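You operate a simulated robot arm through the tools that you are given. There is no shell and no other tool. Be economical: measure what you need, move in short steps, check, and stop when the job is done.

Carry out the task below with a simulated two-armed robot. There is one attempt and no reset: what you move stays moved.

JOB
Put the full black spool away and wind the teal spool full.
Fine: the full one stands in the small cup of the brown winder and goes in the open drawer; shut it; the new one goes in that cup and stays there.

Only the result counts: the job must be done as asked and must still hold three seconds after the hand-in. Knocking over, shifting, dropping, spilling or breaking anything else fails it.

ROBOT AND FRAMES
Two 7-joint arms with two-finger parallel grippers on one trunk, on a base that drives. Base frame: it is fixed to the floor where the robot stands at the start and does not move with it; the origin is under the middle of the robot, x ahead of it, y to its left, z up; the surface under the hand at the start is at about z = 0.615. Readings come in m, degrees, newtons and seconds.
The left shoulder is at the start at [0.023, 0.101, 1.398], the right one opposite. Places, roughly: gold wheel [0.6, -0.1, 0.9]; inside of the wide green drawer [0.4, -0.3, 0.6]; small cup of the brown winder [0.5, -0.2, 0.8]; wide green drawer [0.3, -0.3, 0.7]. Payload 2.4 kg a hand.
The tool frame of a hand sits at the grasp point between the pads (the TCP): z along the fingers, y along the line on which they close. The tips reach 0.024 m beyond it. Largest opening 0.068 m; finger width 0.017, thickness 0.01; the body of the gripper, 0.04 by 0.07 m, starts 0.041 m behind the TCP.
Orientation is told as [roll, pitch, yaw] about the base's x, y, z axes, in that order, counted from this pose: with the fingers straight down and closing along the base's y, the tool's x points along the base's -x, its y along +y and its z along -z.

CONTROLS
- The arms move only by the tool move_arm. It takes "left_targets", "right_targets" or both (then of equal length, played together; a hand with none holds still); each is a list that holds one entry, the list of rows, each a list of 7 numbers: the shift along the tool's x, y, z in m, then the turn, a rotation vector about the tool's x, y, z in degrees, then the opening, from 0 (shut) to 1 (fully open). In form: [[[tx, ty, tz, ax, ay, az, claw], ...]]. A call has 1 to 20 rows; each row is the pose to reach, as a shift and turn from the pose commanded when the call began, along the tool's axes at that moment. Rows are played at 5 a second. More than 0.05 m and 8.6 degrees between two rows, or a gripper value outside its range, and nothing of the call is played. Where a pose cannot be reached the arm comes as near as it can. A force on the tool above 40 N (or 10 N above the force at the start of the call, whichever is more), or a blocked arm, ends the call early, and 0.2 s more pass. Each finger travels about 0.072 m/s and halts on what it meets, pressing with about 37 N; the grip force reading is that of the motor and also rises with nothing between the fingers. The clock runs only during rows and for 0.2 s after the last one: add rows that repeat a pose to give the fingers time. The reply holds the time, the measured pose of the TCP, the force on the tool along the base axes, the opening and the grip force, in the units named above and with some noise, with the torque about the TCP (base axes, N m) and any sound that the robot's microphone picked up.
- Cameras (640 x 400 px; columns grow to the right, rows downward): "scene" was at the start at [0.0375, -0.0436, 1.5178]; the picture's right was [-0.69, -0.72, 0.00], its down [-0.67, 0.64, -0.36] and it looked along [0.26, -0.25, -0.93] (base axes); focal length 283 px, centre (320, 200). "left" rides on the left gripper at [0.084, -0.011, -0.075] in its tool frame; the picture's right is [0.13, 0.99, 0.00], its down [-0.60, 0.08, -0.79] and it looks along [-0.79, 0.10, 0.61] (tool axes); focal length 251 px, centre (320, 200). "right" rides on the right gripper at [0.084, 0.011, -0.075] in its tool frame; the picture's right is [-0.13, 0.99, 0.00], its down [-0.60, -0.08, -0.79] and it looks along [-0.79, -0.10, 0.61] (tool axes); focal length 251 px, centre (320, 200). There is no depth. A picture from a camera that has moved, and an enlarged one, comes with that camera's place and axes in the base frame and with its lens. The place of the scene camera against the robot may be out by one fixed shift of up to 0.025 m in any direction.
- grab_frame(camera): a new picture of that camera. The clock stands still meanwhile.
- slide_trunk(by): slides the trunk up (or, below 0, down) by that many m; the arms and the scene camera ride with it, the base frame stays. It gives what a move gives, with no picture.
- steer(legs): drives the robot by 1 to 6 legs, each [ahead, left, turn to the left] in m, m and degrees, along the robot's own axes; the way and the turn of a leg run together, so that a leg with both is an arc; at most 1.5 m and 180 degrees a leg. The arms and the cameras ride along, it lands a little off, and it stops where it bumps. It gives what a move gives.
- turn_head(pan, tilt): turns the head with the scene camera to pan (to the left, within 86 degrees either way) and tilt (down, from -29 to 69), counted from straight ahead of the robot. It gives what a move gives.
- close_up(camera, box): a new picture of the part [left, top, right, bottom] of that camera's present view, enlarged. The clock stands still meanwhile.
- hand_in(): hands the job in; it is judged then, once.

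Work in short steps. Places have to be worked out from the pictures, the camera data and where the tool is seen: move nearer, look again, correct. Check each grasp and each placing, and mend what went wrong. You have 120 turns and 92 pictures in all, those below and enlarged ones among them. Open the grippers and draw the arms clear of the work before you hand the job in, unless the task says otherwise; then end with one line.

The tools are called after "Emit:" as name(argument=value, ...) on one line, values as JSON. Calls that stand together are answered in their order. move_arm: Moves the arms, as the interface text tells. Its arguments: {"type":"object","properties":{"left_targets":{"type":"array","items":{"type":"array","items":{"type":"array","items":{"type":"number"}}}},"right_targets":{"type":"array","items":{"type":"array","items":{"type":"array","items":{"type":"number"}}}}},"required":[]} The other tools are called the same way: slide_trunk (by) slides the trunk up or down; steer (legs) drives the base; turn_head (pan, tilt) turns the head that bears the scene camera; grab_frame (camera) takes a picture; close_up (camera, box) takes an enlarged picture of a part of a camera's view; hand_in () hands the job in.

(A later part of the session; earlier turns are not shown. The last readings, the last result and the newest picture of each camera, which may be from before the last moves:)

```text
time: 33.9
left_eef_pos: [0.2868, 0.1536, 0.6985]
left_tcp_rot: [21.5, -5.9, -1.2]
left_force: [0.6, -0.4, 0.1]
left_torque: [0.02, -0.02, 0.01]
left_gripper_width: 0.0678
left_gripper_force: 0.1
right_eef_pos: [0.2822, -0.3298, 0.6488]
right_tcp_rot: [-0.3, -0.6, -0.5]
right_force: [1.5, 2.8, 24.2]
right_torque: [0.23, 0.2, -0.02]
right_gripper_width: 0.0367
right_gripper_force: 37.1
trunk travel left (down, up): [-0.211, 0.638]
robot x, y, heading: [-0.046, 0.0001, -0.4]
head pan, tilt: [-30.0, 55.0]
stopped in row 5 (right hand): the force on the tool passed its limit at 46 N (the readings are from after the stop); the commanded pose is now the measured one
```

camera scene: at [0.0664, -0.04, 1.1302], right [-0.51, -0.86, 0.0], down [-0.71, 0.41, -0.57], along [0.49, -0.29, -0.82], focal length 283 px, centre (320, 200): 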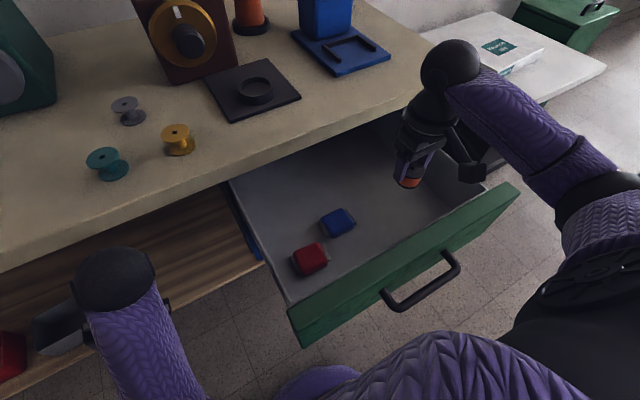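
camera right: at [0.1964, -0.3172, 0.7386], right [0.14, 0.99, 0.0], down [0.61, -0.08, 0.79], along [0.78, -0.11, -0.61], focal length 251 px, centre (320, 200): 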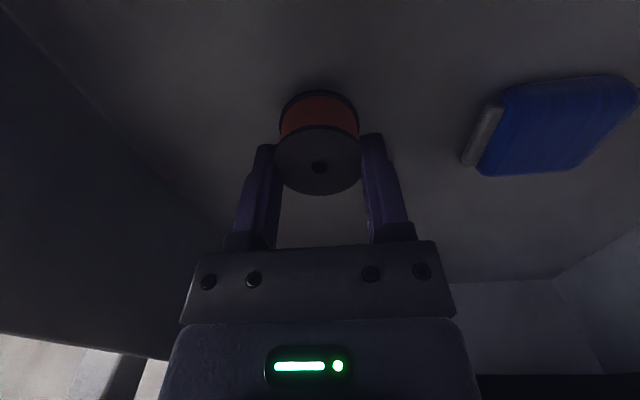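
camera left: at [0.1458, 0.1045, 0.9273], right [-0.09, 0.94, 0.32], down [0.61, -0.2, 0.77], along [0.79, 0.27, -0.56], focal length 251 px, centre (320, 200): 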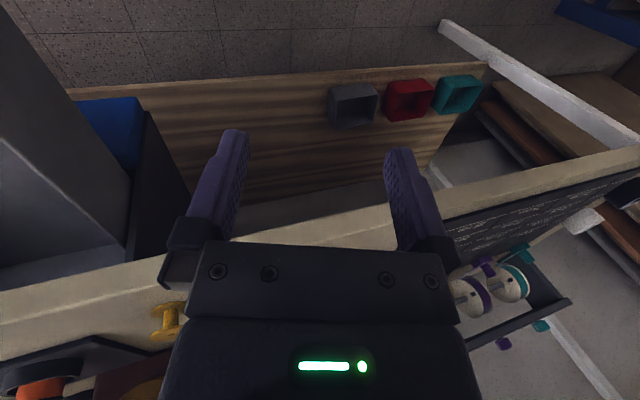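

Spool rests on the drawer floor. Open and lift out.

Emit:
move_arm(right_targets=[[[0, 0, -0.002, 0, 0, 0, 0.6], [0, 0, -0.002, 0, 0, 0, 0.9], [0, 0, -0.002, 0, 0, 0, 0.9], [0, 0, -0.03, 0, 0, 0, 0.9], [0, 0, -0.07, 0, 0, 0, 0.9], [0, 0, -0.11, 0, 0, 0, 0.9], [0, 0, -0.15, 0, 0, 0, 0.9], [0, 0, -0.15, 0, 0, 0, 0.9]]])

Emit:
grab_frame(camera="right")

Emit:
grab_frame(camera="scene")

```text
time: 35.7
left_eef_pos: [0.2873, 0.1508, 0.697]
left_tcp_rot: [21.5, -5.8, -1.3]
left_force: [-0.4, 0.5, 0.7]
left_torque: [-0.02, -0.01, 0.0]
left_gripper_width: 0.0677
left_gripper_force: 0.1
right_eef_pos: [0.2795, -0.3283, 0.7975]
right_tcp_rot: [-0.3, -0.2, -0.7]
right_force: [0.1, -0.3, -0.9]
right_torque: [-0.01, 0.02, -0.03]
right_gripper_width: 0.0613
right_gripper_force: 0.2
trunk travel left (down, up): [-0.211, 0.638]
robot x, y, heading: [-0.0483, 0.0032, -0.3]
head pan, tilt: [-30.0, 55.0]
```

```text
63 pictures are left
camera right: at [0.1969, -0.3156, 0.8738], right [0.14, 0.99, 0.0], down [0.6, -0.08, 0.8], along [0.79, -0.11, -0.61], focal length 251 px, centre (320, 200)
```

right: 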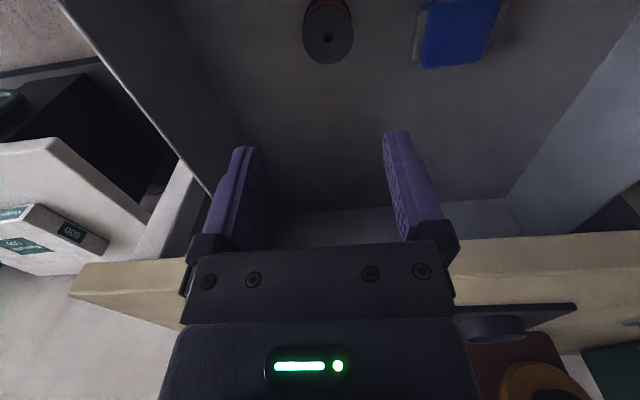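

```text
62 pictures are left
camera scene: at [0.0664, -0.04, 1.1301], right [-0.51, -0.86, 0.0], down [-0.71, 0.41, -0.57], along [0.49, -0.29, -0.82], focal length 283 px, centre (320, 200)
```

scene: 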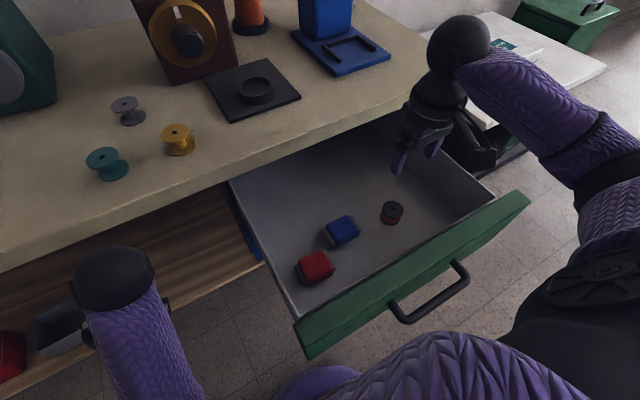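

The black spool stands in the drawer. Back the robot up 0.22 m so the right hand comes in front of the drawer front, and look.

Emit:
steer(legs=[[-0.22, 0, 0]])

Emit:
grab_frame(camera="scene")

Emit:
grab_frame(camera="right")

```text
time: 37.4
left_eef_pos: [0.0701, 0.1527, 0.6969]
left_tcp_rot: [21.4, -5.8, -1.4]
left_force: [0.1, -0.7, 0.0]
left_torque: [-0.04, 0.01, -0.02]
left_gripper_width: 0.0681
left_gripper_force: 0.0
right_eef_pos: [0.0615, -0.326, 0.7983]
right_tcp_rot: [-0.2, -0.2, -0.7]
right_force: [-0.3, 0.4, 0.0]
right_torque: [0.01, 0.0, -0.01]
right_gripper_width: 0.0612
right_gripper_force: 0.0
trunk travel left (down, up): [-0.211, 0.638]
robot x, y, heading: [-0.2645, 0.0022, -0.7]
head pan, tilt: [-30.0, 55.0]
```

```text
61 pictures are left
camera scene: at [-0.1511, -0.0386, 1.1301], right [-0.51, -0.86, 0.0], down [-0.71, 0.42, -0.57], along [0.49, -0.29, -0.82], focal length 283 px, centre (320, 200)
```

scene: 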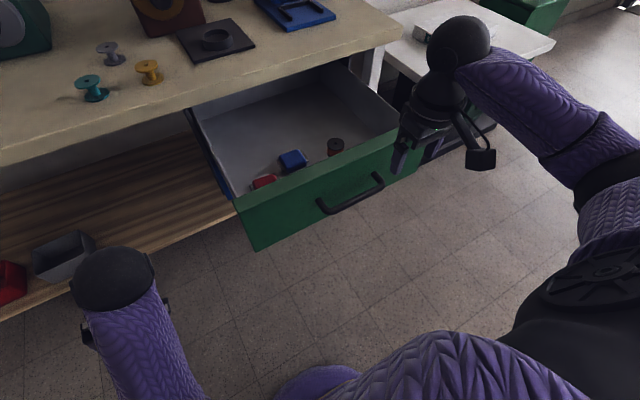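

```text
60 pictures are left
camera right: at [-0.0211, -0.3144, 0.8734], right [0.14, 0.99, 0.0], down [0.6, -0.08, 0.8], along [0.79, -0.11, -0.61], focal length 251 px, centre (320, 200)
```

right: 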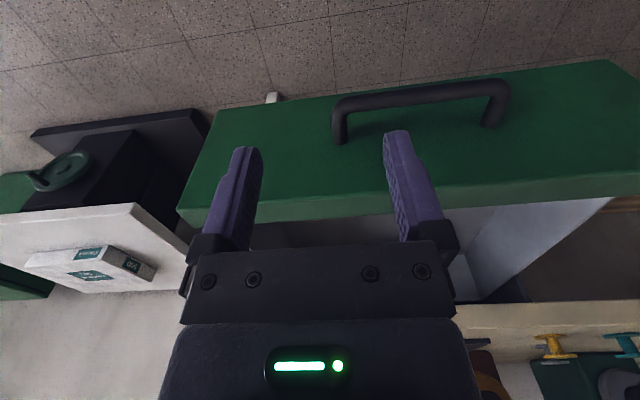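

Front face ≈ x 0.165, top ≈0.72, handle at z≈0.64. Close the gripper, move to y=-0.27 and lower so the tips are just above handle height, then push forward.

Emit:
move_arm(right_targets=[[[0, 0.02, 0, 0, 0, 0, 0.5], [0, 0.056, 0.02, 0, 0, 0, 0.1], [0, 0.056, 0.06, 0, 0, 0, 0], [0, 0.056, 0.095, 0, 0, 0, 0], [0, 0.056, 0.095, 0, 0, 0, 0]]])

Emit:
grab_frame(camera="right")

Emit:
grab_frame(camera="scene")

```text
time: 38.6
left_eef_pos: [0.0691, 0.1531, 0.698]
left_tcp_rot: [21.5, -5.7, -1.5]
left_force: [-0.6, 0.0, -0.5]
left_torque: [0.0, 0.01, 0.0]
left_gripper_width: 0.068
left_gripper_force: 0.0
right_eef_pos: [0.0635, -0.2713, 0.7038]
right_tcp_rot: [-0.3, -0.3, -0.6]
right_force: [-0.1, 0.2, -0.1]
right_torque: [-0.02, -0.02, 0.0]
right_gripper_width: 0.0
right_gripper_force: 23.4
trunk travel left (down, up): [-0.211, 0.638]
robot x, y, heading: [-0.266, 0.005, -0.8]
head pan, tilt: [-30.0, 55.0]
```

```text
59 pictures are left
camera right: at [-0.0199, -0.2596, 0.7787], right [0.14, 0.99, 0.0], down [0.6, -0.08, 0.8], along [0.79, -0.11, -0.61], focal length 251 px, centre (320, 200)
```

right: 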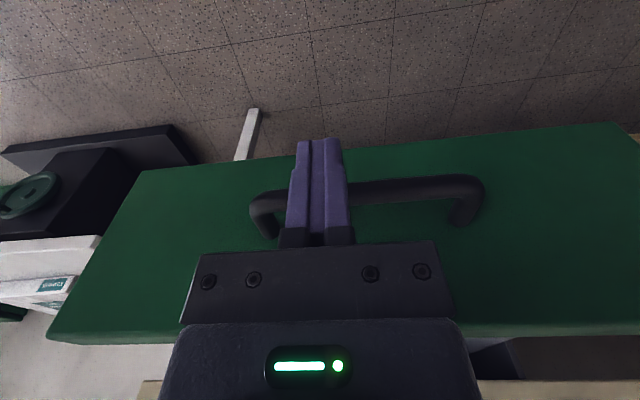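

```text
58 pictures are left
camera scene: at [-0.1511, -0.0386, 1.1301], right [-0.51, -0.86, 0.0], down [-0.71, 0.42, -0.57], along [0.49, -0.29, -0.82], focal length 283 px, centre (320, 200)
```

scene: 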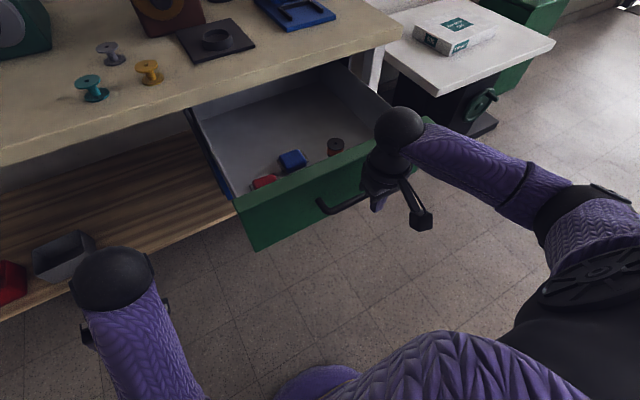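

Shift 2 cm toward the handle's centre and push forward slowly.

Emit:
move_arm(right_targets=[[[0, 0.02, -0.008, 0, 0, 0, 0], [-0.03, 0.02, -0.008, 0, 0, 0, 0], [-0.06, 0.02, -0.008, 0, 0, 0, 0], [-0.08, 0.02, -0.008, 0, 0, 0, 0], [-0.1, 0.02, -0.008, 0, 0, 0, 0], [-0.12, 0.02, -0.008, 0, 0, 0, 0], [-0.14, 0.02, -0.008, 0, 0, 0, 0], [-0.16, 0.02, -0.008, 0, 0, 0, 0]]])

Emit:
grab_frame(camera="scene")

```text
time: 40.4
left_eef_pos: [0.0697, 0.1522, 0.6963]
left_tcp_rot: [21.5, -5.8, -1.4]
left_force: [-0.6, 0.0, 0.3]
left_torque: [-0.03, 0.04, 0.0]
left_gripper_width: 0.0678
left_gripper_force: 0.0
right_eef_pos: [0.2234, -0.2524, 0.7117]
right_tcp_rot: [-0.2, -0.3, -0.5]
right_force: [-0.1, 0.4, 0.2]
right_torque: [0.02, -0.02, 0.02]
right_gripper_width: 0.0
right_gripper_force: 23.6
trunk travel left (down, up): [-0.211, 0.638]
robot x, y, heading: [-0.2665, 0.0035, -0.5]
head pan, tilt: [-30.0, 55.0]
```

```text
57 pictures are left
camera scene: at [-0.1511, -0.0386, 1.1301], right [-0.51, -0.86, 0.0], down [-0.71, 0.42, -0.57], along [0.49, -0.29, -0.82], focal length 283 px, centre (320, 200)
```

scene: 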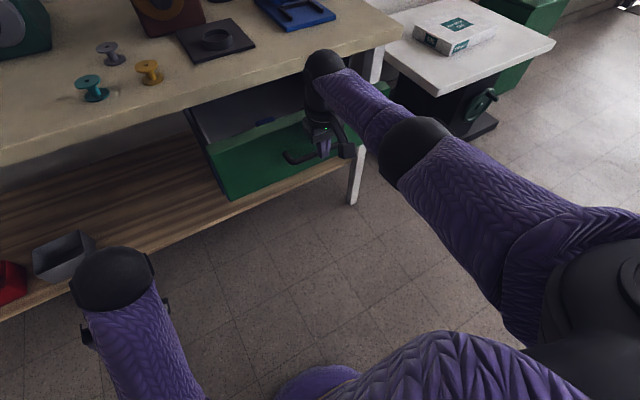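

The drawer slides easily. Continue pushing by arm, as far as it goes gently.

Emit:
move_arm(right_targets=[[[-0.02, 0, 0, 0, 0, 0, 0], [-0.04, 0, 0, 0, 0, 0, 0], [-0.06, 0, 0, 0, 0, 0, 0]]])

Emit:
grab_frame(camera="right")

```text
time: 41.2
left_eef_pos: [0.0699, 0.1531, 0.697]
left_tcp_rot: [21.5, -5.9, -1.4]
left_force: [0.4, 0.3, -0.6]
left_torque: [0.02, 0.01, -0.04]
left_gripper_width: 0.0681
left_gripper_force: 0.1
right_eef_pos: [0.2362, -0.2502, 0.7152]
right_tcp_rot: [-0.2, -0.2, -0.7]
right_force: [0.3, -0.2, 0.2]
right_torque: [-0.02, 0.0, 0.01]
right_gripper_width: 0.0004
right_gripper_force: 23.5
right hand out of reach, approached as far as the arm can: row 1, 2, 3
trunk travel left (down, up): [-0.211, 0.638]
robot x, y, heading: [-0.2619, 0.004, -0.8]
head pan, tilt: [-30.0, 55.0]
```

```text
56 pictures are left
camera right: at [0.1525, -0.2387, 0.7915], right [0.14, 0.99, 0.0], down [0.6, -0.08, 0.8], along [0.79, -0.11, -0.61], focal length 251 px, centre (320, 200)
```

right: 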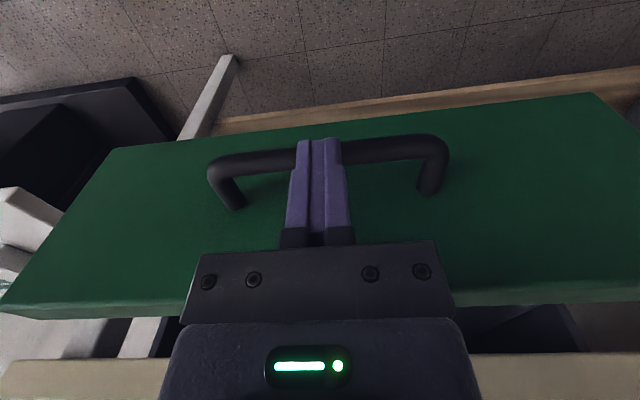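

The fingers press at the handle bar. Pitch the hand so the fingers lead (keeps it clear of the table edge), then drive ahead.

Emit:
move_arm(right_targets=[[[0.01, 0, 0, 0, -7, 0, 0], [0.01, 0, 0, 0, -14, 0, 0], [0.01, 0, 0, 0, -21, 0, 0], [0.01, 0, 0, 0, -28, 0, 0], [0.01, 0, 0, 0, -35, 0, 0]]])

Emit:
steer(legs=[[0.06, 0, 0]])

Emit:
grab_frame(camera="scene")

Emit:
grab_frame(camera="right")

```text
time: 42.4
left_eef_pos: [0.0699, 0.1538, 0.6978]
left_tcp_rot: [21.5, -5.8, -1.4]
left_force: [0.3, 0.6, -0.9]
left_torque: [-0.03, 0.03, 0.01]
left_gripper_width: 0.0682
left_gripper_force: 0.0
right_eef_pos: [0.2261, -0.2523, 0.7162]
right_tcp_rot: [-0.3, -35.3, -0.6]
right_force: [0.0, 0.0, 0.0]
right_torque: [0.04, 0.0, -0.01]
right_gripper_width: 0.0
right_gripper_force: 23.6
trunk travel left (down, up): [-0.211, 0.638]
robot x, y, heading: [-0.2673, 0.0041, -0.4]
head pan, tilt: [-30.0, 55.0]
```

```text
time: 43.4
left_eef_pos: [0.1309, 0.152, 0.6974]
left_tcp_rot: [21.5, -5.8, -1.4]
left_force: [1.1, -0.5, 0.2]
left_torque: [-0.01, 0.02, 0.03]
left_gripper_width: 0.0677
left_gripper_force: 0.0
right_eef_pos: [0.286, -0.2527, 0.7158]
right_tcp_rot: [-0.3, -35.2, -0.7]
right_force: [-0.3, 0.2, 0.1]
right_torque: [-0.01, 0.03, 0.01]
right_gripper_width: 0.0002
right_gripper_force: 23.3
trunk travel left (down, up): [-0.211, 0.638]
robot x, y, heading: [-0.2088, 0.006, -0.4]
head pan, tilt: [-30.0, 55.0]
```

```text
55 pictures are left
camera scene: at [-0.0909, -0.0392, 1.1301], right [-0.51, -0.86, 0.0], down [-0.71, 0.42, -0.57], along [0.49, -0.29, -0.82], focal length 283 px, centre (320, 200)
```

scene: 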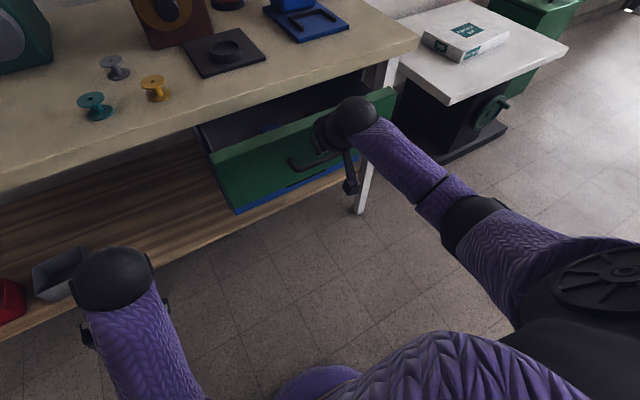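

```text
54 pictures are left
camera right: at [0.1751, -0.2397, 0.7298], right [0.12, 0.99, 0.07], down [0.03, -0.08, 1.0], along [0.99, -0.12, -0.04], focal length 251 px, centre (320, 200)
```

right: 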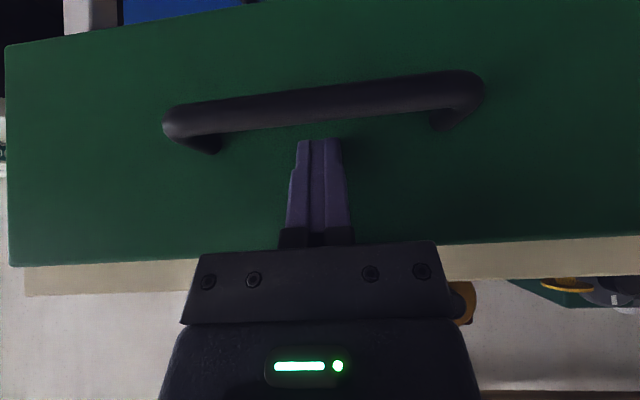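

Tips rest on the panel above the handle. Drive ahead further.

Emit:
steer(legs=[[0.05, 0, 0]])

Emit:
grab_frame(camera="right")

Emit:
grab_frame(camera="scene")

```text
time: 44.3
left_eef_pos: [0.1798, 0.1519, 0.698]
left_tcp_rot: [21.6, -5.8, -1.4]
left_force: [0.0, -0.7, 0.7]
left_torque: [0.02, -0.02, -0.04]
left_gripper_width: 0.0681
left_gripper_force: 0.1
right_eef_pos: [0.337, -0.253, 0.7165]
right_tcp_rot: [-0.3, -35.2, -0.7]
right_force: [-0.2, -0.2, 0.2]
right_torque: [0.01, -0.01, 0.01]
right_gripper_width: 0.0
right_gripper_force: 23.3
trunk travel left (down, up): [-0.211, 0.638]
robot x, y, heading: [-0.1551, 0.0019, -0.5]
head pan, tilt: [-30.0, 55.0]
```

```text
53 pictures are left
camera right: at [0.2252, -0.2404, 0.7297], right [0.12, 0.99, 0.07], down [0.03, -0.08, 1.0], along [0.99, -0.12, -0.04], focal length 251 px, centre (320, 200)
```

right: 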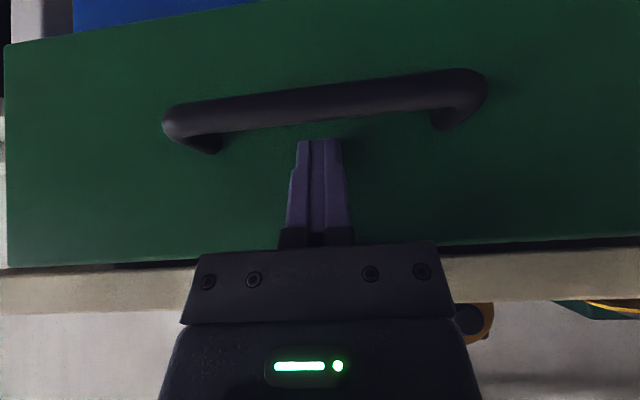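

```text
52 pictures are left
camera scene: at [-0.0407, -0.0398, 1.1301], right [-0.51, -0.86, 0.0], down [-0.71, 0.42, -0.57], along [0.49, -0.29, -0.82], focal length 283 px, centre (320, 200)
```

scene: 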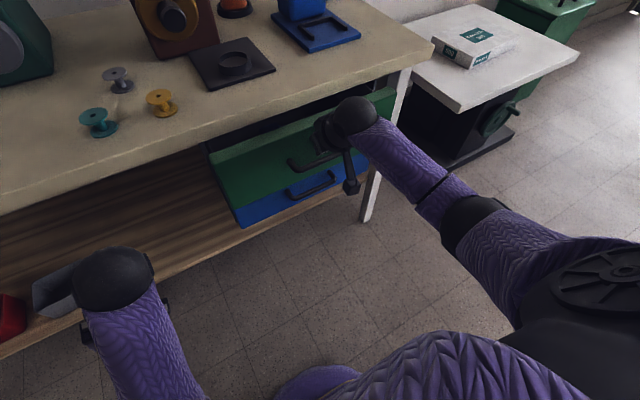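

Still moving freely. Continue in smaller legs until it stops.

Emit:
steer(legs=[[0.03, 0, 0]])

Emit:
grab_frame(camera="scene")

```text
time: 45.1
left_eef_pos: [0.2099, 0.1523, 0.6969]
left_tcp_rot: [21.6, -5.7, -1.4]
left_force: [0.3, -0.3, 0.4]
left_torque: [-0.01, -0.02, -0.01]
left_gripper_width: 0.068
left_gripper_force: 0.0
right_eef_pos: [0.3673, -0.2528, 0.7166]
right_tcp_rot: [-0.3, -35.2, -0.6]
right_force: [0.8, 0.0, -0.5]
right_torque: [-0.01, 0.0, 0.01]
right_gripper_width: 0.0001
right_gripper_force: 23.5
trunk travel left (down, up): [-0.211, 0.638]
robot x, y, heading: [-0.1248, 0.0028, -0.4]
head pan, tilt: [-30.0, 55.0]
```

```text
51 pictures are left
camera scene: at [-0.0103, -0.0401, 1.1301], right [-0.51, -0.86, 0.0], down [-0.71, 0.42, -0.57], along [0.49, -0.29, -0.82], focal length 283 px, centre (320, 200)
```

scene: 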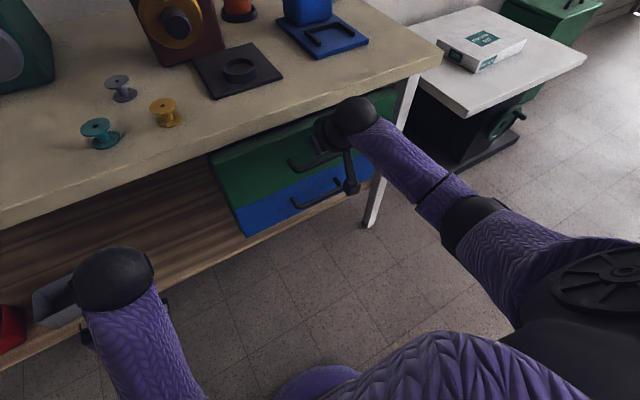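

Nearly flush with the blue drawer below. Push a bit more with the arm until resistance.

Emit:
move_arm(right_targets=[[[-0.004, 0, 0.003, 0, 0, 0, 0], [-0.008, 0, 0.006, 0, 0, 0, 0], [-0.012, 0, 0.008, 0, 0, 0, 0], [-0.016, 0, 0.011, 0, 0, 0, 0], [-0.02, 0, 0.014, 0, 0, 0, 0]]])

Emit:
grab_frame(camera="right")

Emit:
close_up(camera="scene", box=[180, 60, 440, 250])

```text
time: 46.4
left_eef_pos: [0.2096, 0.1523, 0.6989]
left_tcp_rot: [21.7, -5.9, -1.5]
left_force: [-0.3, -0.4, 0.5]
left_torque: [0.02, 0.0, -0.02]
left_gripper_width: 0.0679
left_gripper_force: 0.0
right_eef_pos: [0.3858, -0.2541, 0.7144]
right_tcp_rot: [-0.3, -34.5, -0.6]
right_force: [-21.4, 2.9, 6.8]
right_torque: [0.04, 0.16, 0.06]
right_gripper_width: 0.0002
right_gripper_force: 23.9
trunk travel left (down, up): [-0.211, 0.638]
robot x, y, heading: [-0.1287, 0.0024, -0.6]
head pan, tilt: [-30.0, 55.0]
stopped in row 5 (right hand): the force on the tool passed its limit at 47 N (the readings are from after the stop); the commanded pose is now the measured one
```

```text
50 pictures are left
camera right: at [0.274, -0.2416, 0.7292], right [0.12, 0.99, 0.07], down [0.05, -0.08, 1.0], along [0.99, -0.12, -0.06], focal length 251 px, centre (320, 200)
```

right: 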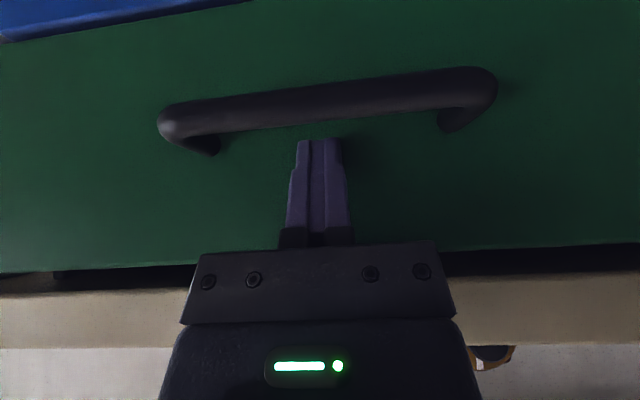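

```text
2.11 times, centred on (310, 155) of scene
camera zoom: at [-0.0137, -0.0399, 1.1305], right [-0.51, -0.86, 0.0], down [-0.7, 0.42, -0.58], along [0.49, -0.29, -0.82], focal length 596 px, centre (341, 295)
```

zoom: 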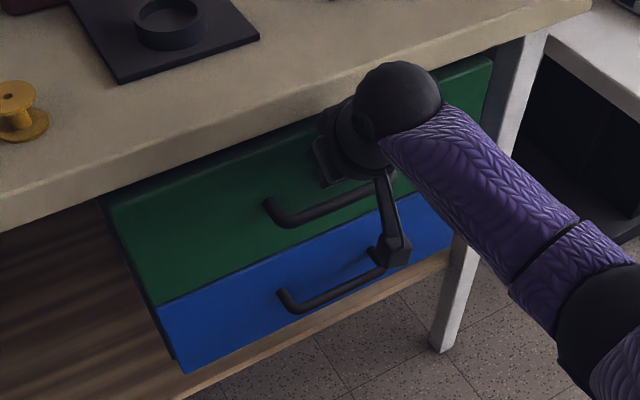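

Drawer is shut (47 N stop, flush). Back the hand off and reverse the robot; then move the left hand outward.

Emit:
move_arm(right_targets=[[[0.03, 0, -0.02, 0, 0, 0, 0], [0.06, 0, -0.04, 0, 0, 0, 0]]])

Emit:
steer(legs=[[-0.15, 0, 0]])

Emit:
move_arm(right_targets=[[[0, 0, 0, 0, 7, 0, 0.5], [0, 0, 0, 0, 14, 0, 1], [0, 0, 0, 0, 21, 0, 1], [0, 0, 0, 0, 28, 0, 1], [0, 0, 0, 0, 34.5, 0, 1]]], left_targets=[[[0, 0.02, 0, 0, 0, 0, 1], [0, 0.05, 0, 0, 0, 0, 1], [0, 0.08, 0, 0, 0, 0, 1], [0, 0.1, 0, 0, 0, 0, 1], [0, 0.12, 0, 0, 0, 0, 1]]])

Emit:
grab_frame(camera="scene")

```text
time: 47.0
left_eef_pos: [0.2103, 0.151, 0.6966]
left_tcp_rot: [21.7, -5.8, -1.5]
left_force: [1.0, 0.4, 0.4]
left_torque: [-0.02, -0.03, 0.0]
left_gripper_width: 0.068
left_gripper_force: 0.0
right_eef_pos: [0.3154, -0.2524, 0.71]
right_tcp_rot: [-0.2, -34.4, -0.6]
right_force: [0.1, -0.3, 1.2]
right_torque: [0.01, -0.02, 0.0]
right_gripper_width: 0.0
right_gripper_force: 23.5
trunk travel left (down, up): [-0.211, 0.638]
robot x, y, heading: [-0.1242, 0.0012, -0.5]
head pan, tilt: [-30.0, 55.0]
```

```text
time: 48.3
left_eef_pos: [0.0593, 0.1543, 0.6975]
left_tcp_rot: [21.7, -5.7, -1.3]
left_force: [0.9, 0.5, 0.2]
left_torque: [0.01, 0.0, -0.01]
left_gripper_width: 0.0679
left_gripper_force: 0.1
right_eef_pos: [0.164, -0.2496, 0.7114]
right_tcp_rot: [-0.1, -34.6, -0.6]
right_force: [-0.3, 0.6, -0.3]
right_torque: [0.0, 0.02, -0.01]
right_gripper_width: 0.0
right_gripper_force: 24.0
trunk travel left (down, up): [-0.211, 0.638]
robot x, y, heading: [-0.2739, 0.0013, -0.4]
head pan, tilt: [-30.0, 55.0]
```

```text
time: 48.9
left_eef_pos: [0.0596, 0.1965, 0.7137]
left_tcp_rot: [21.8, -6.5, -1.3]
left_force: [4.0, 8.0, -3.0]
left_torque: [-0.26, -0.06, -0.64]
left_gripper_width: 0.068
left_gripper_force: 0.1
right_eef_pos: [0.1654, -0.2496, 0.7108]
right_tcp_rot: [-0.1, -21.7, -0.4]
right_force: [0.0, -0.3, 0.1]
right_torque: [-0.04, 0.01, -0.04]
right_gripper_width: 0.068
right_gripper_force: 0.1
trunk travel left (down, up): [-0.211, 0.638]
robot x, y, heading: [-0.2754, -0.0006, -0.6]
head pan, tilt: [-30.0, 55.0]
stopped in row 3 (left hand): the force on the tool passed its limit at 71 N (the readings are from after the stop); the commanded pose is now the measured one
```

```text
48 pictures are left
camera scene: at [-0.161, -0.0387, 1.1301], right [-0.51, -0.86, 0.0], down [-0.71, 0.42, -0.57], along [0.49, -0.29, -0.82], focal length 283 px, centre (320, 200)
```

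scene: 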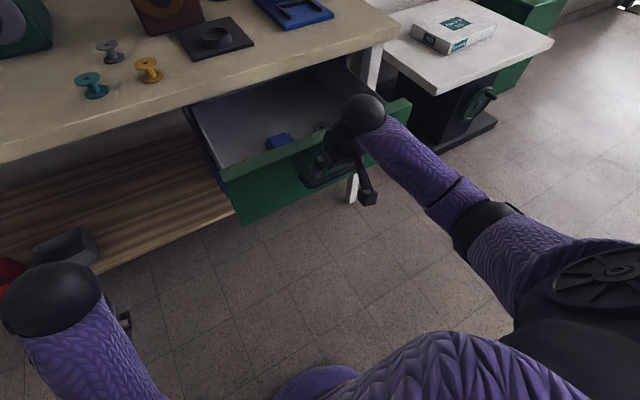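

The fingers caught behind the handle and pulled the drawer open again. Lift the hand straight up out of the handle, ease the left hand, and look.

Emit:
move_arm(right_targets=[[[-0.007, 0, -0.019, 0, 0, 0, 1], [-0.015, 0, -0.037, 0, 0, 0, 1], [-0.026, 0, -0.065, 0, 0, 0, 1]]], left_targets=[[[0, -0.01, 0, 0, 0, 0, 1], [0, -0.01, 0, 0, 0, 0, 1], [0, -0.01, 0, 0, 0, 0, 1]]])

Emit:
grab_frame(camera="right")

Emit:
close_up(camera="scene", box=[170, 60, 430, 240])

```text
time: 49.7
left_eef_pos: [0.0601, 0.187, 0.7092]
left_tcp_rot: [21.7, -6.5, -1.3]
left_force: [0.0, -0.1, -0.3]
left_torque: [0.01, 0.01, 0.0]
left_gripper_width: 0.0678
left_gripper_force: 0.0
right_eef_pos: [0.1664, -0.2497, 0.7811]
right_tcp_rot: [0.0, -21.6, -0.4]
right_force: [0.8, -0.6, 0.3]
right_torque: [-0.03, 0.0, -0.01]
right_gripper_width: 0.0681
right_gripper_force: 0.1
trunk travel left (down, up): [-0.211, 0.638]
robot x, y, heading: [-0.2753, 0.0061, -0.7]
head pan, tilt: [-30.0, 55.0]
```

```text
47 pictures are left
camera right: at [0.0615, -0.2373, 0.8215], right [0.13, 0.99, 0.05], down [0.27, -0.08, 0.96], along [0.95, -0.11, -0.28], focal length 251 px, centre (320, 200)
```

right: 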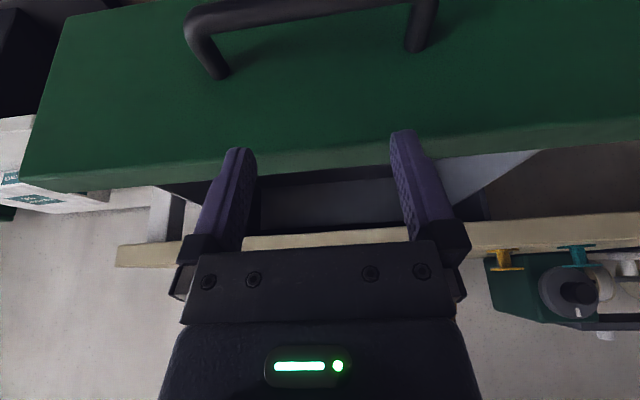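

```text
2.22 times, centred on (300, 150) of scene
camera zoom: at [-0.1608, -0.0384, 1.1301], right [-0.51, -0.86, 0.0], down [-0.71, 0.42, -0.57], along [0.49, -0.29, -0.82], focal length 629 px, centre (364, 311)
```

zoom: 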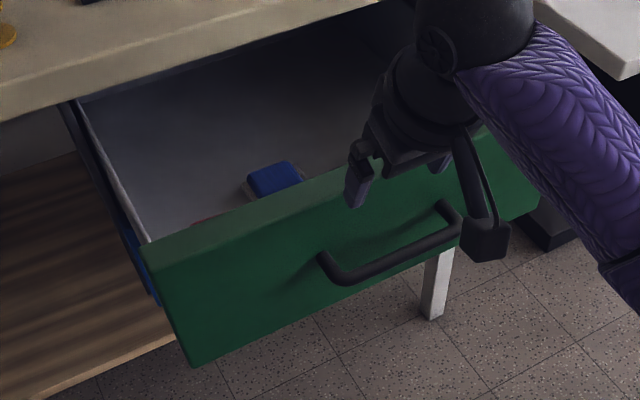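

Free of the handle. Now retreat, lower in front of the handle bar, and push on the bar's outer face instead (cannot hook on retreat).

Emit:
move_arm(right_targets=[[[0.042, 0, -0.016, 0, 0, 0, 0.5], [0.084, 0, -0.033, 0, 0, 0, 0], [0.1, 0, 0.006, 0, 0, 0, 0], [0.115, 0, 0.045, 0, 0, 0, 0], [0.13, 0, 0.083, 0, 0, 0, 0], [0.13, 0, 0.083, 0, 0, 0, 0]]])

Emit:
grab_frame(camera="right")

```text
time: 51.1
left_eef_pos: [0.0591, 0.1872, 0.7111]
left_tcp_rot: [21.7, -6.4, -1.2]
left_force: [-0.1, 0.1, 0.3]
left_torque: [0.01, -0.02, 0.0]
left_gripper_width: 0.0681
left_gripper_force: 0.1
right_eef_pos: [0.0778, -0.2488, 0.6555]
right_tcp_rot: [-0.2, -21.6, -0.4]
right_force: [-0.4, 0.0, -0.8]
right_torque: [-0.02, 0.03, -0.01]
right_gripper_width: 0.0002
right_gripper_force: 23.8
trunk travel left (down, up): [-0.211, 0.638]
robot x, y, heading: [-0.2768, 0.0011, -0.5]
head pan, tilt: [-30.0, 55.0]
```

```text
45 pictures are left
camera right: at [-0.0282, -0.2373, 0.695], right [0.13, 0.99, 0.04], down [0.27, -0.08, 0.96], along [0.95, -0.11, -0.28], focal length 251 px, centre (320, 200)
```

right: 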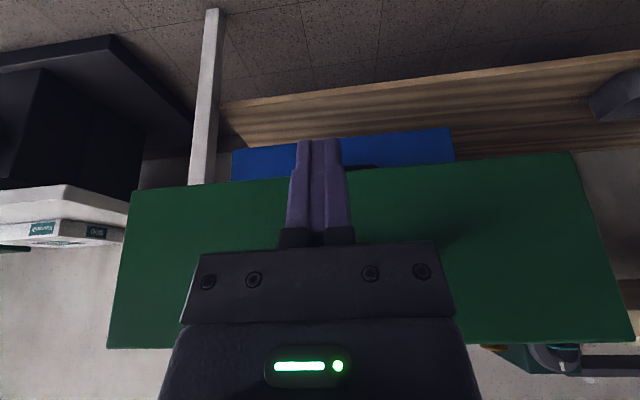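

The bar sits a little above my TCP line; raise 1.5 cm and push forward.

Emit:
move_arm(right_targets=[[[-0.006, 0, -0.014, 0, 0, 0, 0], [-0.034, 0, -0.003, 0, 0, 0, 0], [-0.062, 0, 0.008, 0, 0, 0, 0], [-0.08, 0, 0.016, 0, 0, 0, 0], [-0.099, 0, 0.023, 0, 0, 0, 0], [-0.117, 0, 0.03, 0, 0, 0, 0], [-0.136, 0, 0.038, 0, 0, 0, 0]]])

Emit:
grab_frame(camera="right")

Emit:
close_up(camera="scene", box=[170, 40, 430, 240])

```text
time: 52.7
left_eef_pos: [0.0601, 0.1872, 0.7099]
left_tcp_rot: [21.8, -6.5, -1.2]
left_force: [-0.2, 0.4, -0.1]
left_torque: [-0.02, -0.01, 0.01]
left_gripper_width: 0.0679
left_gripper_force: 0.0
right_eef_pos: [0.2156, -0.2504, 0.6707]
right_tcp_rot: [-0.1, -21.6, -0.4]
right_force: [0.0, 0.1, 0.3]
right_torque: [-0.01, -0.01, 0.01]
right_gripper_width: 0.0001
right_gripper_force: 23.2
trunk travel left (down, up): [-0.211, 0.638]
robot x, y, heading: [-0.279, 0.004, -0.5]
head pan, tilt: [-30.0, 55.0]
```

```text
44 pictures are left
camera right: at [0.1111, -0.238, 0.7105], right [0.13, 0.99, 0.04], down [0.27, -0.08, 0.96], along [0.95, -0.11, -0.28], focal length 251 px, centre (320, 200)
```

right: 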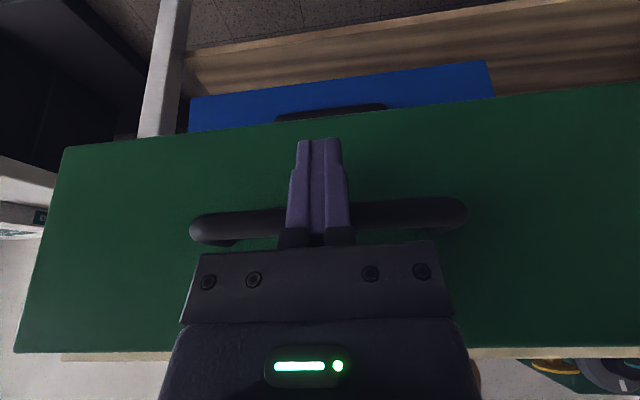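

```text
2.00 times, centred on (300, 140) of scene
camera zoom: at [-0.1609, -0.0384, 1.1301], right [-0.51, -0.86, 0.0], down [-0.71, 0.42, -0.57], along [0.49, -0.29, -0.82], focal length 566 px, centre (360, 320)
```

zoom: 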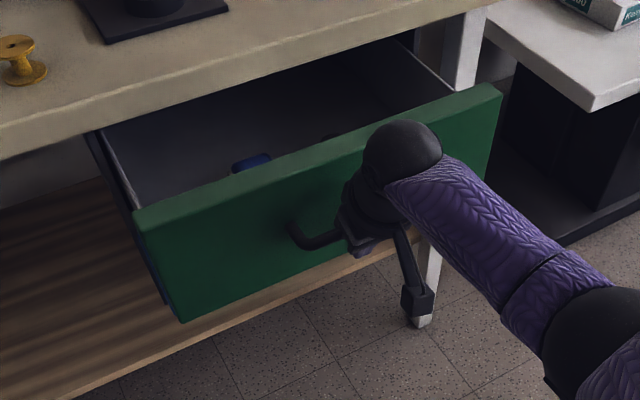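

Fingers cross the bar from outside — good. Drive ahead 0.12.

Emit:
steer(legs=[[0.08, 0, 0], [0.04, 0, 0]])

Emit:
close_up(camera="scene", box=[170, 40, 430, 240])

```text
time: 54.3
left_eef_pos: [0.1807, 0.1858, 0.7103]
left_tcp_rot: [21.7, -6.5, -1.2]
left_force: [-0.5, -0.8, -0.3]
left_torque: [-0.01, 0.0, -0.02]
left_gripper_width: 0.0681
left_gripper_force: 0.1
right_eef_pos: [0.3367, -0.251, 0.6701]
right_tcp_rot: [-0.3, -21.7, -0.6]
right_force: [0.5, -0.3, 0.0]
right_torque: [0.02, 0.02, -0.03]
right_gripper_width: 0.0001
right_gripper_force: 23.3
trunk travel left (down, up): [-0.211, 0.638]
robot x, y, heading: [-0.1553, 0.0021, -0.5]
head pan, tilt: [-30.0, 55.0]
```

```text
2.00 times, centred on (300, 140) of scene
camera zoom: at [-0.0399, -0.0395, 1.1301], right [-0.51, -0.86, 0.0], down [-0.71, 0.42, -0.57], along [0.49, -0.29, -0.82], focal length 566 px, centre (360, 320)
```

zoom: 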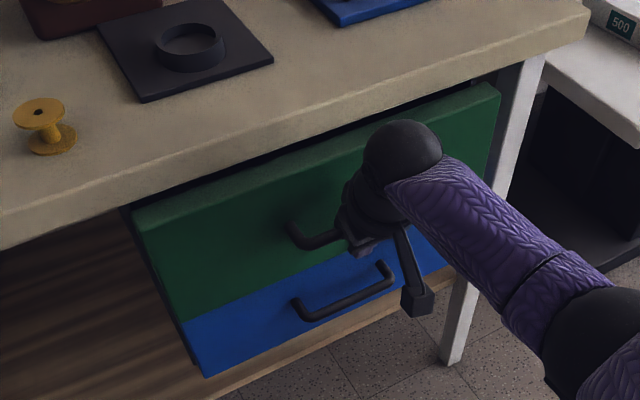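

Nearly closed. Finish with the arm in small steps until it stops.

Emit:
move_arm(right_targets=[[[-0.008, 0, 0.003, 0, 0, 0, 0], [-0.015, 0, 0.006, 0, 0, 0, 0], [-0.022, 0, 0.009, 0, 0, 0, 0], [-0.03, 0, 0.012, 0, 0, 0, 0], [-0.037, 0, 0.015, 0, 0, 0, 0], [-0.044, 0, 0.018, 0, 0, 0, 0]]])

Emit:
close_up(camera="scene", box=[170, 40, 430, 240])

```text
time: 55.2
left_eef_pos: [0.1795, 0.1864, 0.71]
left_tcp_rot: [21.7, -6.6, -1.2]
left_force: [1.1, -0.3, -0.6]
left_torque: [0.0, 0.0, 0.04]
left_gripper_width: 0.068
left_gripper_force: 0.1
right_eef_pos: [0.3598, -0.2524, 0.666]
right_tcp_rot: [-0.2, -20.6, -0.5]
right_force: [-9.7, 1.1, -4.2]
right_torque: [-0.07, -0.15, 0.11]
right_gripper_width: 0.0001
right_gripper_force: 23.8
trunk travel left (down, up): [-0.211, 0.638]
robot x, y, heading: [-0.1545, 0.0053, -0.4]
head pan, tilt: [-30.0, 55.0]
stopped in row 4 (right hand): the force on the tool passed its limit at 49 N (the readings are from after the stop); the commanded pose is now the measured one
```

```text
2.00 times, centred on (300, 140) of scene
camera zoom: at [-0.0412, -0.0397, 1.1301], right [-0.51, -0.86, 0.0], down [-0.71, 0.42, -0.57], along [0.49, -0.29, -0.82], focal length 566 px, centre (360, 320)
```

zoom: 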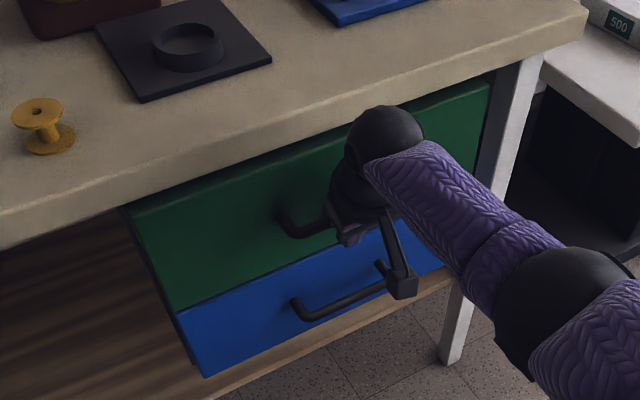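

Stopped at 49 N and flush with the blue drawer. Retreat straight back and verify.

Emit:
move_arm(right_targets=[[[0.019, 0, -0.007, 0, 0, 0, 0], [0.047, 0, -0.018, 0, 0, 0, 0], [0.075, 0, -0.029, 0, 0, 0, 0]]])

Emit:
steer(legs=[[-0.15, 0, 0]])

Emit:
grab_frame(camera="scene")

Emit:
grab_frame(camera="right")

```text
time: 56.0
left_eef_pos: [0.1797, 0.1853, 0.7093]
left_tcp_rot: [21.7, -6.6, -1.1]
left_force: [0.2, -0.2, -0.1]
left_torque: [-0.01, 0.02, 0.0]
left_gripper_width: 0.0683
left_gripper_force: 0.1
right_eef_pos: [0.282, -0.2523, 0.6677]
right_tcp_rot: [-0.2, -20.7, -0.6]
right_force: [-0.1, 0.6, 0.3]
right_torque: [-0.01, 0.01, 0.01]
right_gripper_width: 0.0
right_gripper_force: 23.6
trunk travel left (down, up): [-0.211, 0.638]
robot x, y, heading: [-0.1586, 0.0027, -0.7]
head pan, tilt: [-30.0, 55.0]
```

```text
time: 57.4
left_eef_pos: [0.0277, 0.1868, 0.7098]
left_tcp_rot: [21.6, -6.5, -1.2]
left_force: [0.2, 1.0, 0.5]
left_torque: [-0.01, -0.03, -0.02]
left_gripper_width: 0.0681
left_gripper_force: 0.1
right_eef_pos: [0.1286, -0.2508, 0.6683]
right_tcp_rot: [-0.1, -20.7, -0.4]
right_force: [0.2, 0.7, 0.1]
right_torque: [0.01, 0.01, -0.01]
right_gripper_width: 0.0001
right_gripper_force: 23.5
trunk travel left (down, up): [-0.211, 0.638]
robot x, y, heading: [-0.3065, 0.0082, -0.4]
head pan, tilt: [-30.0, 55.0]
```

```text
40 pictures are left
camera scene: at [-0.1931, -0.0383, 1.1301], right [-0.51, -0.86, 0.0], down [-0.71, 0.42, -0.57], along [0.49, -0.29, -0.82], focal length 283 px, centre (320, 200)
```

scene: 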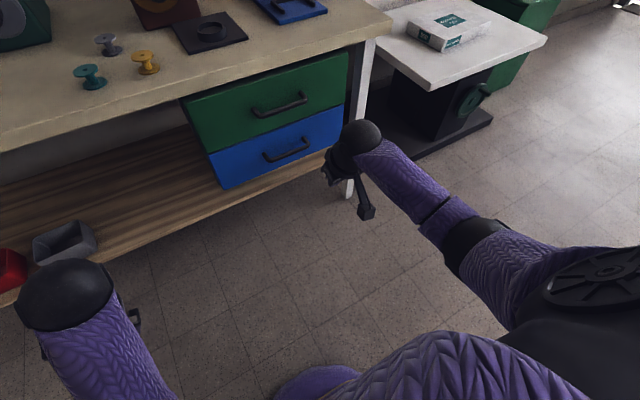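

```text
39 pictures are left
camera right: at [0.0249, -0.2386, 0.7092], right [0.13, 0.99, 0.04], down [0.28, -0.08, 0.96], along [0.95, -0.11, -0.29], focal length 251 px, centre (320, 200)
```

right: 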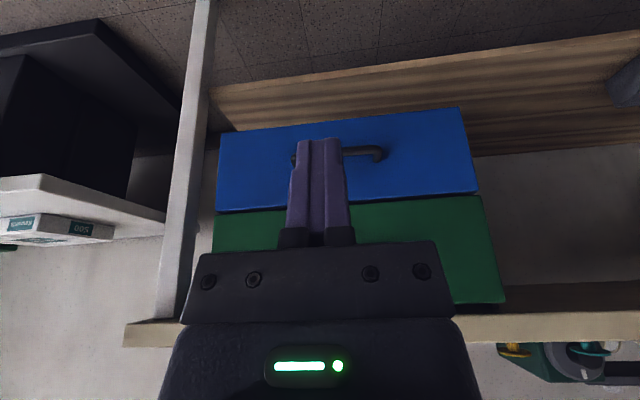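

Drawer is shut and stays so. Raise the trunk, straighten and tuck the right hand.

Emit:
slide_trunk(by=0.2)

Emit:
move_arm(right_targets=[[[0.023, 0, -0.03, 0, 5, 0, 0.5], [0.047, 0, -0.06, 0, 10, 0, 1], [0.07, 0, -0.09, 0, 16, 0, 1], [0.093, 0, -0.121, 0, 20.7, 0, 1], [0.093, 0, -0.121, 0, 20.7, 0, 1]]])

Emit:
steer(legs=[[0, 0.075, 0], [0.435, 0, 0]])

Emit:
grab_frame(camera="scene")

```text
time: 59.6
left_eef_pos: [0.0277, 0.1871, 0.9093]
left_tcp_rot: [21.7, -6.5, -1.2]
left_force: [-0.4, 0.1, -0.5]
left_torque: [-0.02, 0.02, 0.03]
left_gripper_width: 0.0681
left_gripper_force: 0.1
right_eef_pos: [0.1299, -0.2512, 0.868]
right_tcp_rot: [-0.2, -20.8, -0.4]
right_force: [-0.1, 0.0, 0.8]
right_torque: [-0.03, -0.02, -0.01]
right_gripper_width: 0.0001
right_gripper_force: 23.6
trunk travel left (down, up): [-0.411, 0.438]
robot x, y, heading: [-0.3085, 0.0039, -0.4]
head pan, tilt: [-30.0, 55.0]
```

```text
time: 60.8
left_eef_pos: [0.0271, 0.1865, 0.9096]
left_tcp_rot: [21.7, -6.6, -1.2]
left_force: [0.1, 0.3, -0.8]
left_torque: [0.01, -0.03, 0.02]
left_gripper_width: 0.0683
left_gripper_force: 0.0
right_eef_pos: [-0.0023, -0.2492, 0.9453]
right_tcp_rot: [-0.1, 0.0, -0.5]
right_force: [0.9, -0.5, 0.0]
right_torque: [-0.01, -0.01, -0.01]
right_gripper_width: 0.0683
right_gripper_force: 0.1
trunk travel left (down, up): [-0.411, 0.438]
robot x, y, heading: [-0.3091, 0.0041, -0.4]
head pan, tilt: [-30.0, 55.0]
```

```text
time: 64.0
left_eef_pos: [0.4577, 0.2571, 0.9099]
left_tcp_rot: [21.6, -6.5, -1.3]
left_force: [-0.1, 1.1, 0.0]
left_torque: [0.0, -0.01, 0.02]
left_gripper_width: 0.068
left_gripper_force: 0.0
right_eef_pos: [0.4278, -0.1802, 0.9447]
right_tcp_rot: [-0.1, -0.2, -0.6]
right_force: [-0.5, -0.5, -1.1]
right_torque: [0.0, -0.01, 0.0]
right_gripper_width: 0.0682
right_gripper_force: 0.0
trunk travel left (down, up): [-0.411, 0.438]
robot x, y, heading: [0.1211, 0.0763, -0.5]
head pan, tilt: [-30.0, 55.0]
```

```text
38 pictures are left
camera scene: at [0.1974, 0.0327, 1.3325], right [-0.51, -0.86, 0.0], down [-0.71, 0.42, -0.57], along [0.49, -0.29, -0.82], focal length 283 px, centre (320, 200)
```

scene: 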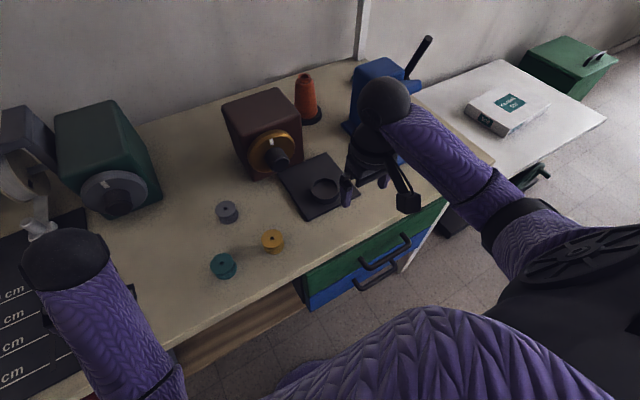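

With scene-camera bias corrected by the cup, teal is about [0.484, 0.087]. Move the right hand above it.

Emit:
move_arm(right_targets=[[[0, 0.045, 0, 0, 0, 0, 1], [0, 0.09, 0, 0, 0, 0, 1], [0, 0.135, 0, 0, 0, 0, 1], [-0.01, 0.18, 0, 0, 0, 0, 1], [-0.03, 0.225, 0.0, 0, 0, 0, 1], [-0.05, 0.265, 0.02, 0, 0, 0, 1], [-0.05, 0.265, 0.04, 0, 0, 0, 1], [-0.05, 0.265, 0.04, 0, 0, 0, 1]]])

Emit:
grab_frame(camera="right")

```text
time: 65.8
left_eef_pos: [0.4574, 0.2568, 0.9102]
left_tcp_rot: [21.8, -6.5, -1.4]
left_force: [-0.2, -0.6, 0.5]
left_torque: [-0.04, -0.02, 0.0]
left_gripper_width: 0.0681
left_gripper_force: 0.0
right_eef_pos: [0.4819, 0.0843, 0.9046]
right_tcp_rot: [0.0, -0.2, -0.6]
right_force: [0.5, -0.5, 0.6]
right_torque: [-0.03, 0.0, 0.0]
right_gripper_width: 0.0681
right_gripper_force: 0.1
trunk travel left (down, up): [-0.411, 0.438]
robot x, y, heading: [0.1223, 0.0751, -0.8]
head pan, tilt: [-30.0, 55.0]
```

```text
37 pictures are left
camera right: at [0.399, 0.0971, 0.9804], right [0.14, 0.99, 0.0], down [0.6, -0.08, 0.79], along [0.79, -0.11, -0.61], focal length 251 px, centre (320, 200)
```

right: 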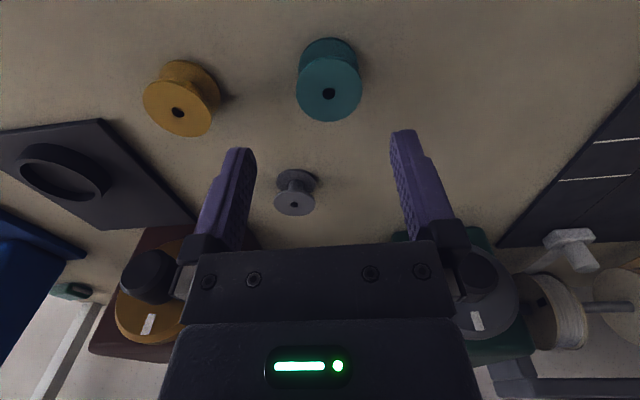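

Teal top flange ≈[0.485, 0.090, 0.827]. Descend with TCP ~13 mm above it, as I held the black one, and look before closing.

Emit:
move_arm(right_targets=[[[-0.003, 0.006, 0.03, 0, 0, 0, 1], [-0.003, 0.006, 0.05, 0, 0, 0, 1], [-0.003, 0.006, 0.062, 0, 0, 0, 1], [-0.003, 0.006, 0.062, 0, 0, 0, 1]]])

Emit:
grab_frame(camera="right")

```text
time: 66.8
left_eef_pos: [0.4572, 0.2576, 0.9101]
left_tcp_rot: [21.7, -6.4, -1.4]
left_force: [0.1, 0.3, 0.4]
left_torque: [-0.03, 0.0, -0.02]
left_gripper_width: 0.0679
left_gripper_force: 0.0
right_eef_pos: [0.4841, 0.0909, 0.842]
right_tcp_rot: [-0.1, -0.1, -0.6]
right_force: [0.5, 0.4, -0.9]
right_torque: [0.03, -0.02, -0.03]
right_gripper_width: 0.0677
right_gripper_force: 0.0
trunk travel left (down, up): [-0.411, 0.438]
robot x, y, heading: [0.12, 0.0761, -0.7]
head pan, tilt: [-30.0, 55.0]
```

```text
36 pictures are left
camera right: at [0.4012, 0.1043, 0.9185], right [0.14, 0.99, 0.0], down [0.6, -0.08, 0.79], along [0.79, -0.11, -0.61], focal length 251 px, centre (320, 200)
```

right: 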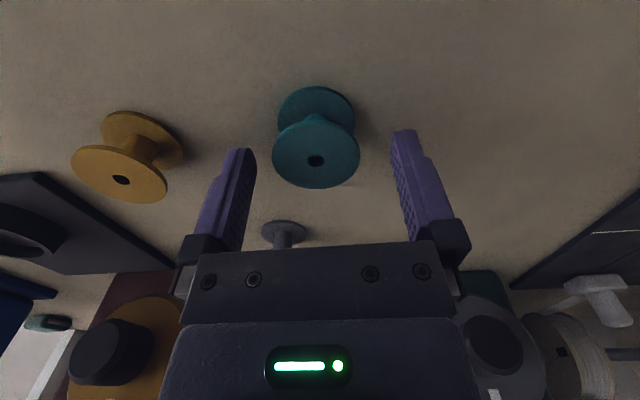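

This matches the black-spool grip view exactly. Close.

Emit:
move_arm(right_targets=[[[0.0015, 0, 0, 0, 0, 0, 0.8], [0.0015, 0, 0, 0, 0, 0, 0.6], [0.0015, 0, 0, 0, 0, 0, 0.45], [0.0015, 0, 0, 0, 0, 0, 0.45], [0.0015, 0, 0, 0, 0, 0, 0.45], [0.0015, 0, -0.015, 0, 0, 0, 0.45], [0.0015, 0, -0.05, 0, 0, 0, 0.45], [0.0015, 0, -0.095, 0, 0, 0, 0.45], [0.0015, 0, -0.13, 0, 0, 0, 0.45]]])

Emit:
grab_frame(camera="right")

```text
time: 68.8
left_eef_pos: [0.4567, 0.2585, 0.9104]
left_tcp_rot: [21.8, -6.5, -1.3]
left_force: [-0.9, 0.4, -0.6]
left_torque: [-0.04, -0.02, -0.02]
left_gripper_width: 0.0683
left_gripper_force: 0.0
right_eef_pos: [0.4822, 0.0922, 0.973]
right_tcp_rot: [-0.2, 0.0, -0.5]
right_force: [-0.4, -0.3, 0.2]
right_torque: [-0.03, -0.03, 0.02]
right_gripper_width: 0.04
right_gripper_force: 37.0
trunk travel left (down, up): [-0.411, 0.438]
robot x, y, heading: [0.1186, 0.0688, -0.7]
head pan, tilt: [-30.0, 55.0]
```

```text
35 pictures are left
camera right: at [0.3999, 0.1036, 1.049], right [0.14, 0.99, 0.0], down [0.6, -0.08, 0.79], along [0.79, -0.11, -0.61], focal length 251 px, centre (320, 200)
```

right: 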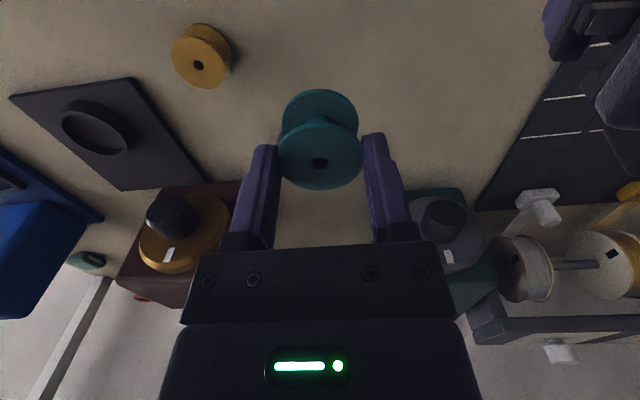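

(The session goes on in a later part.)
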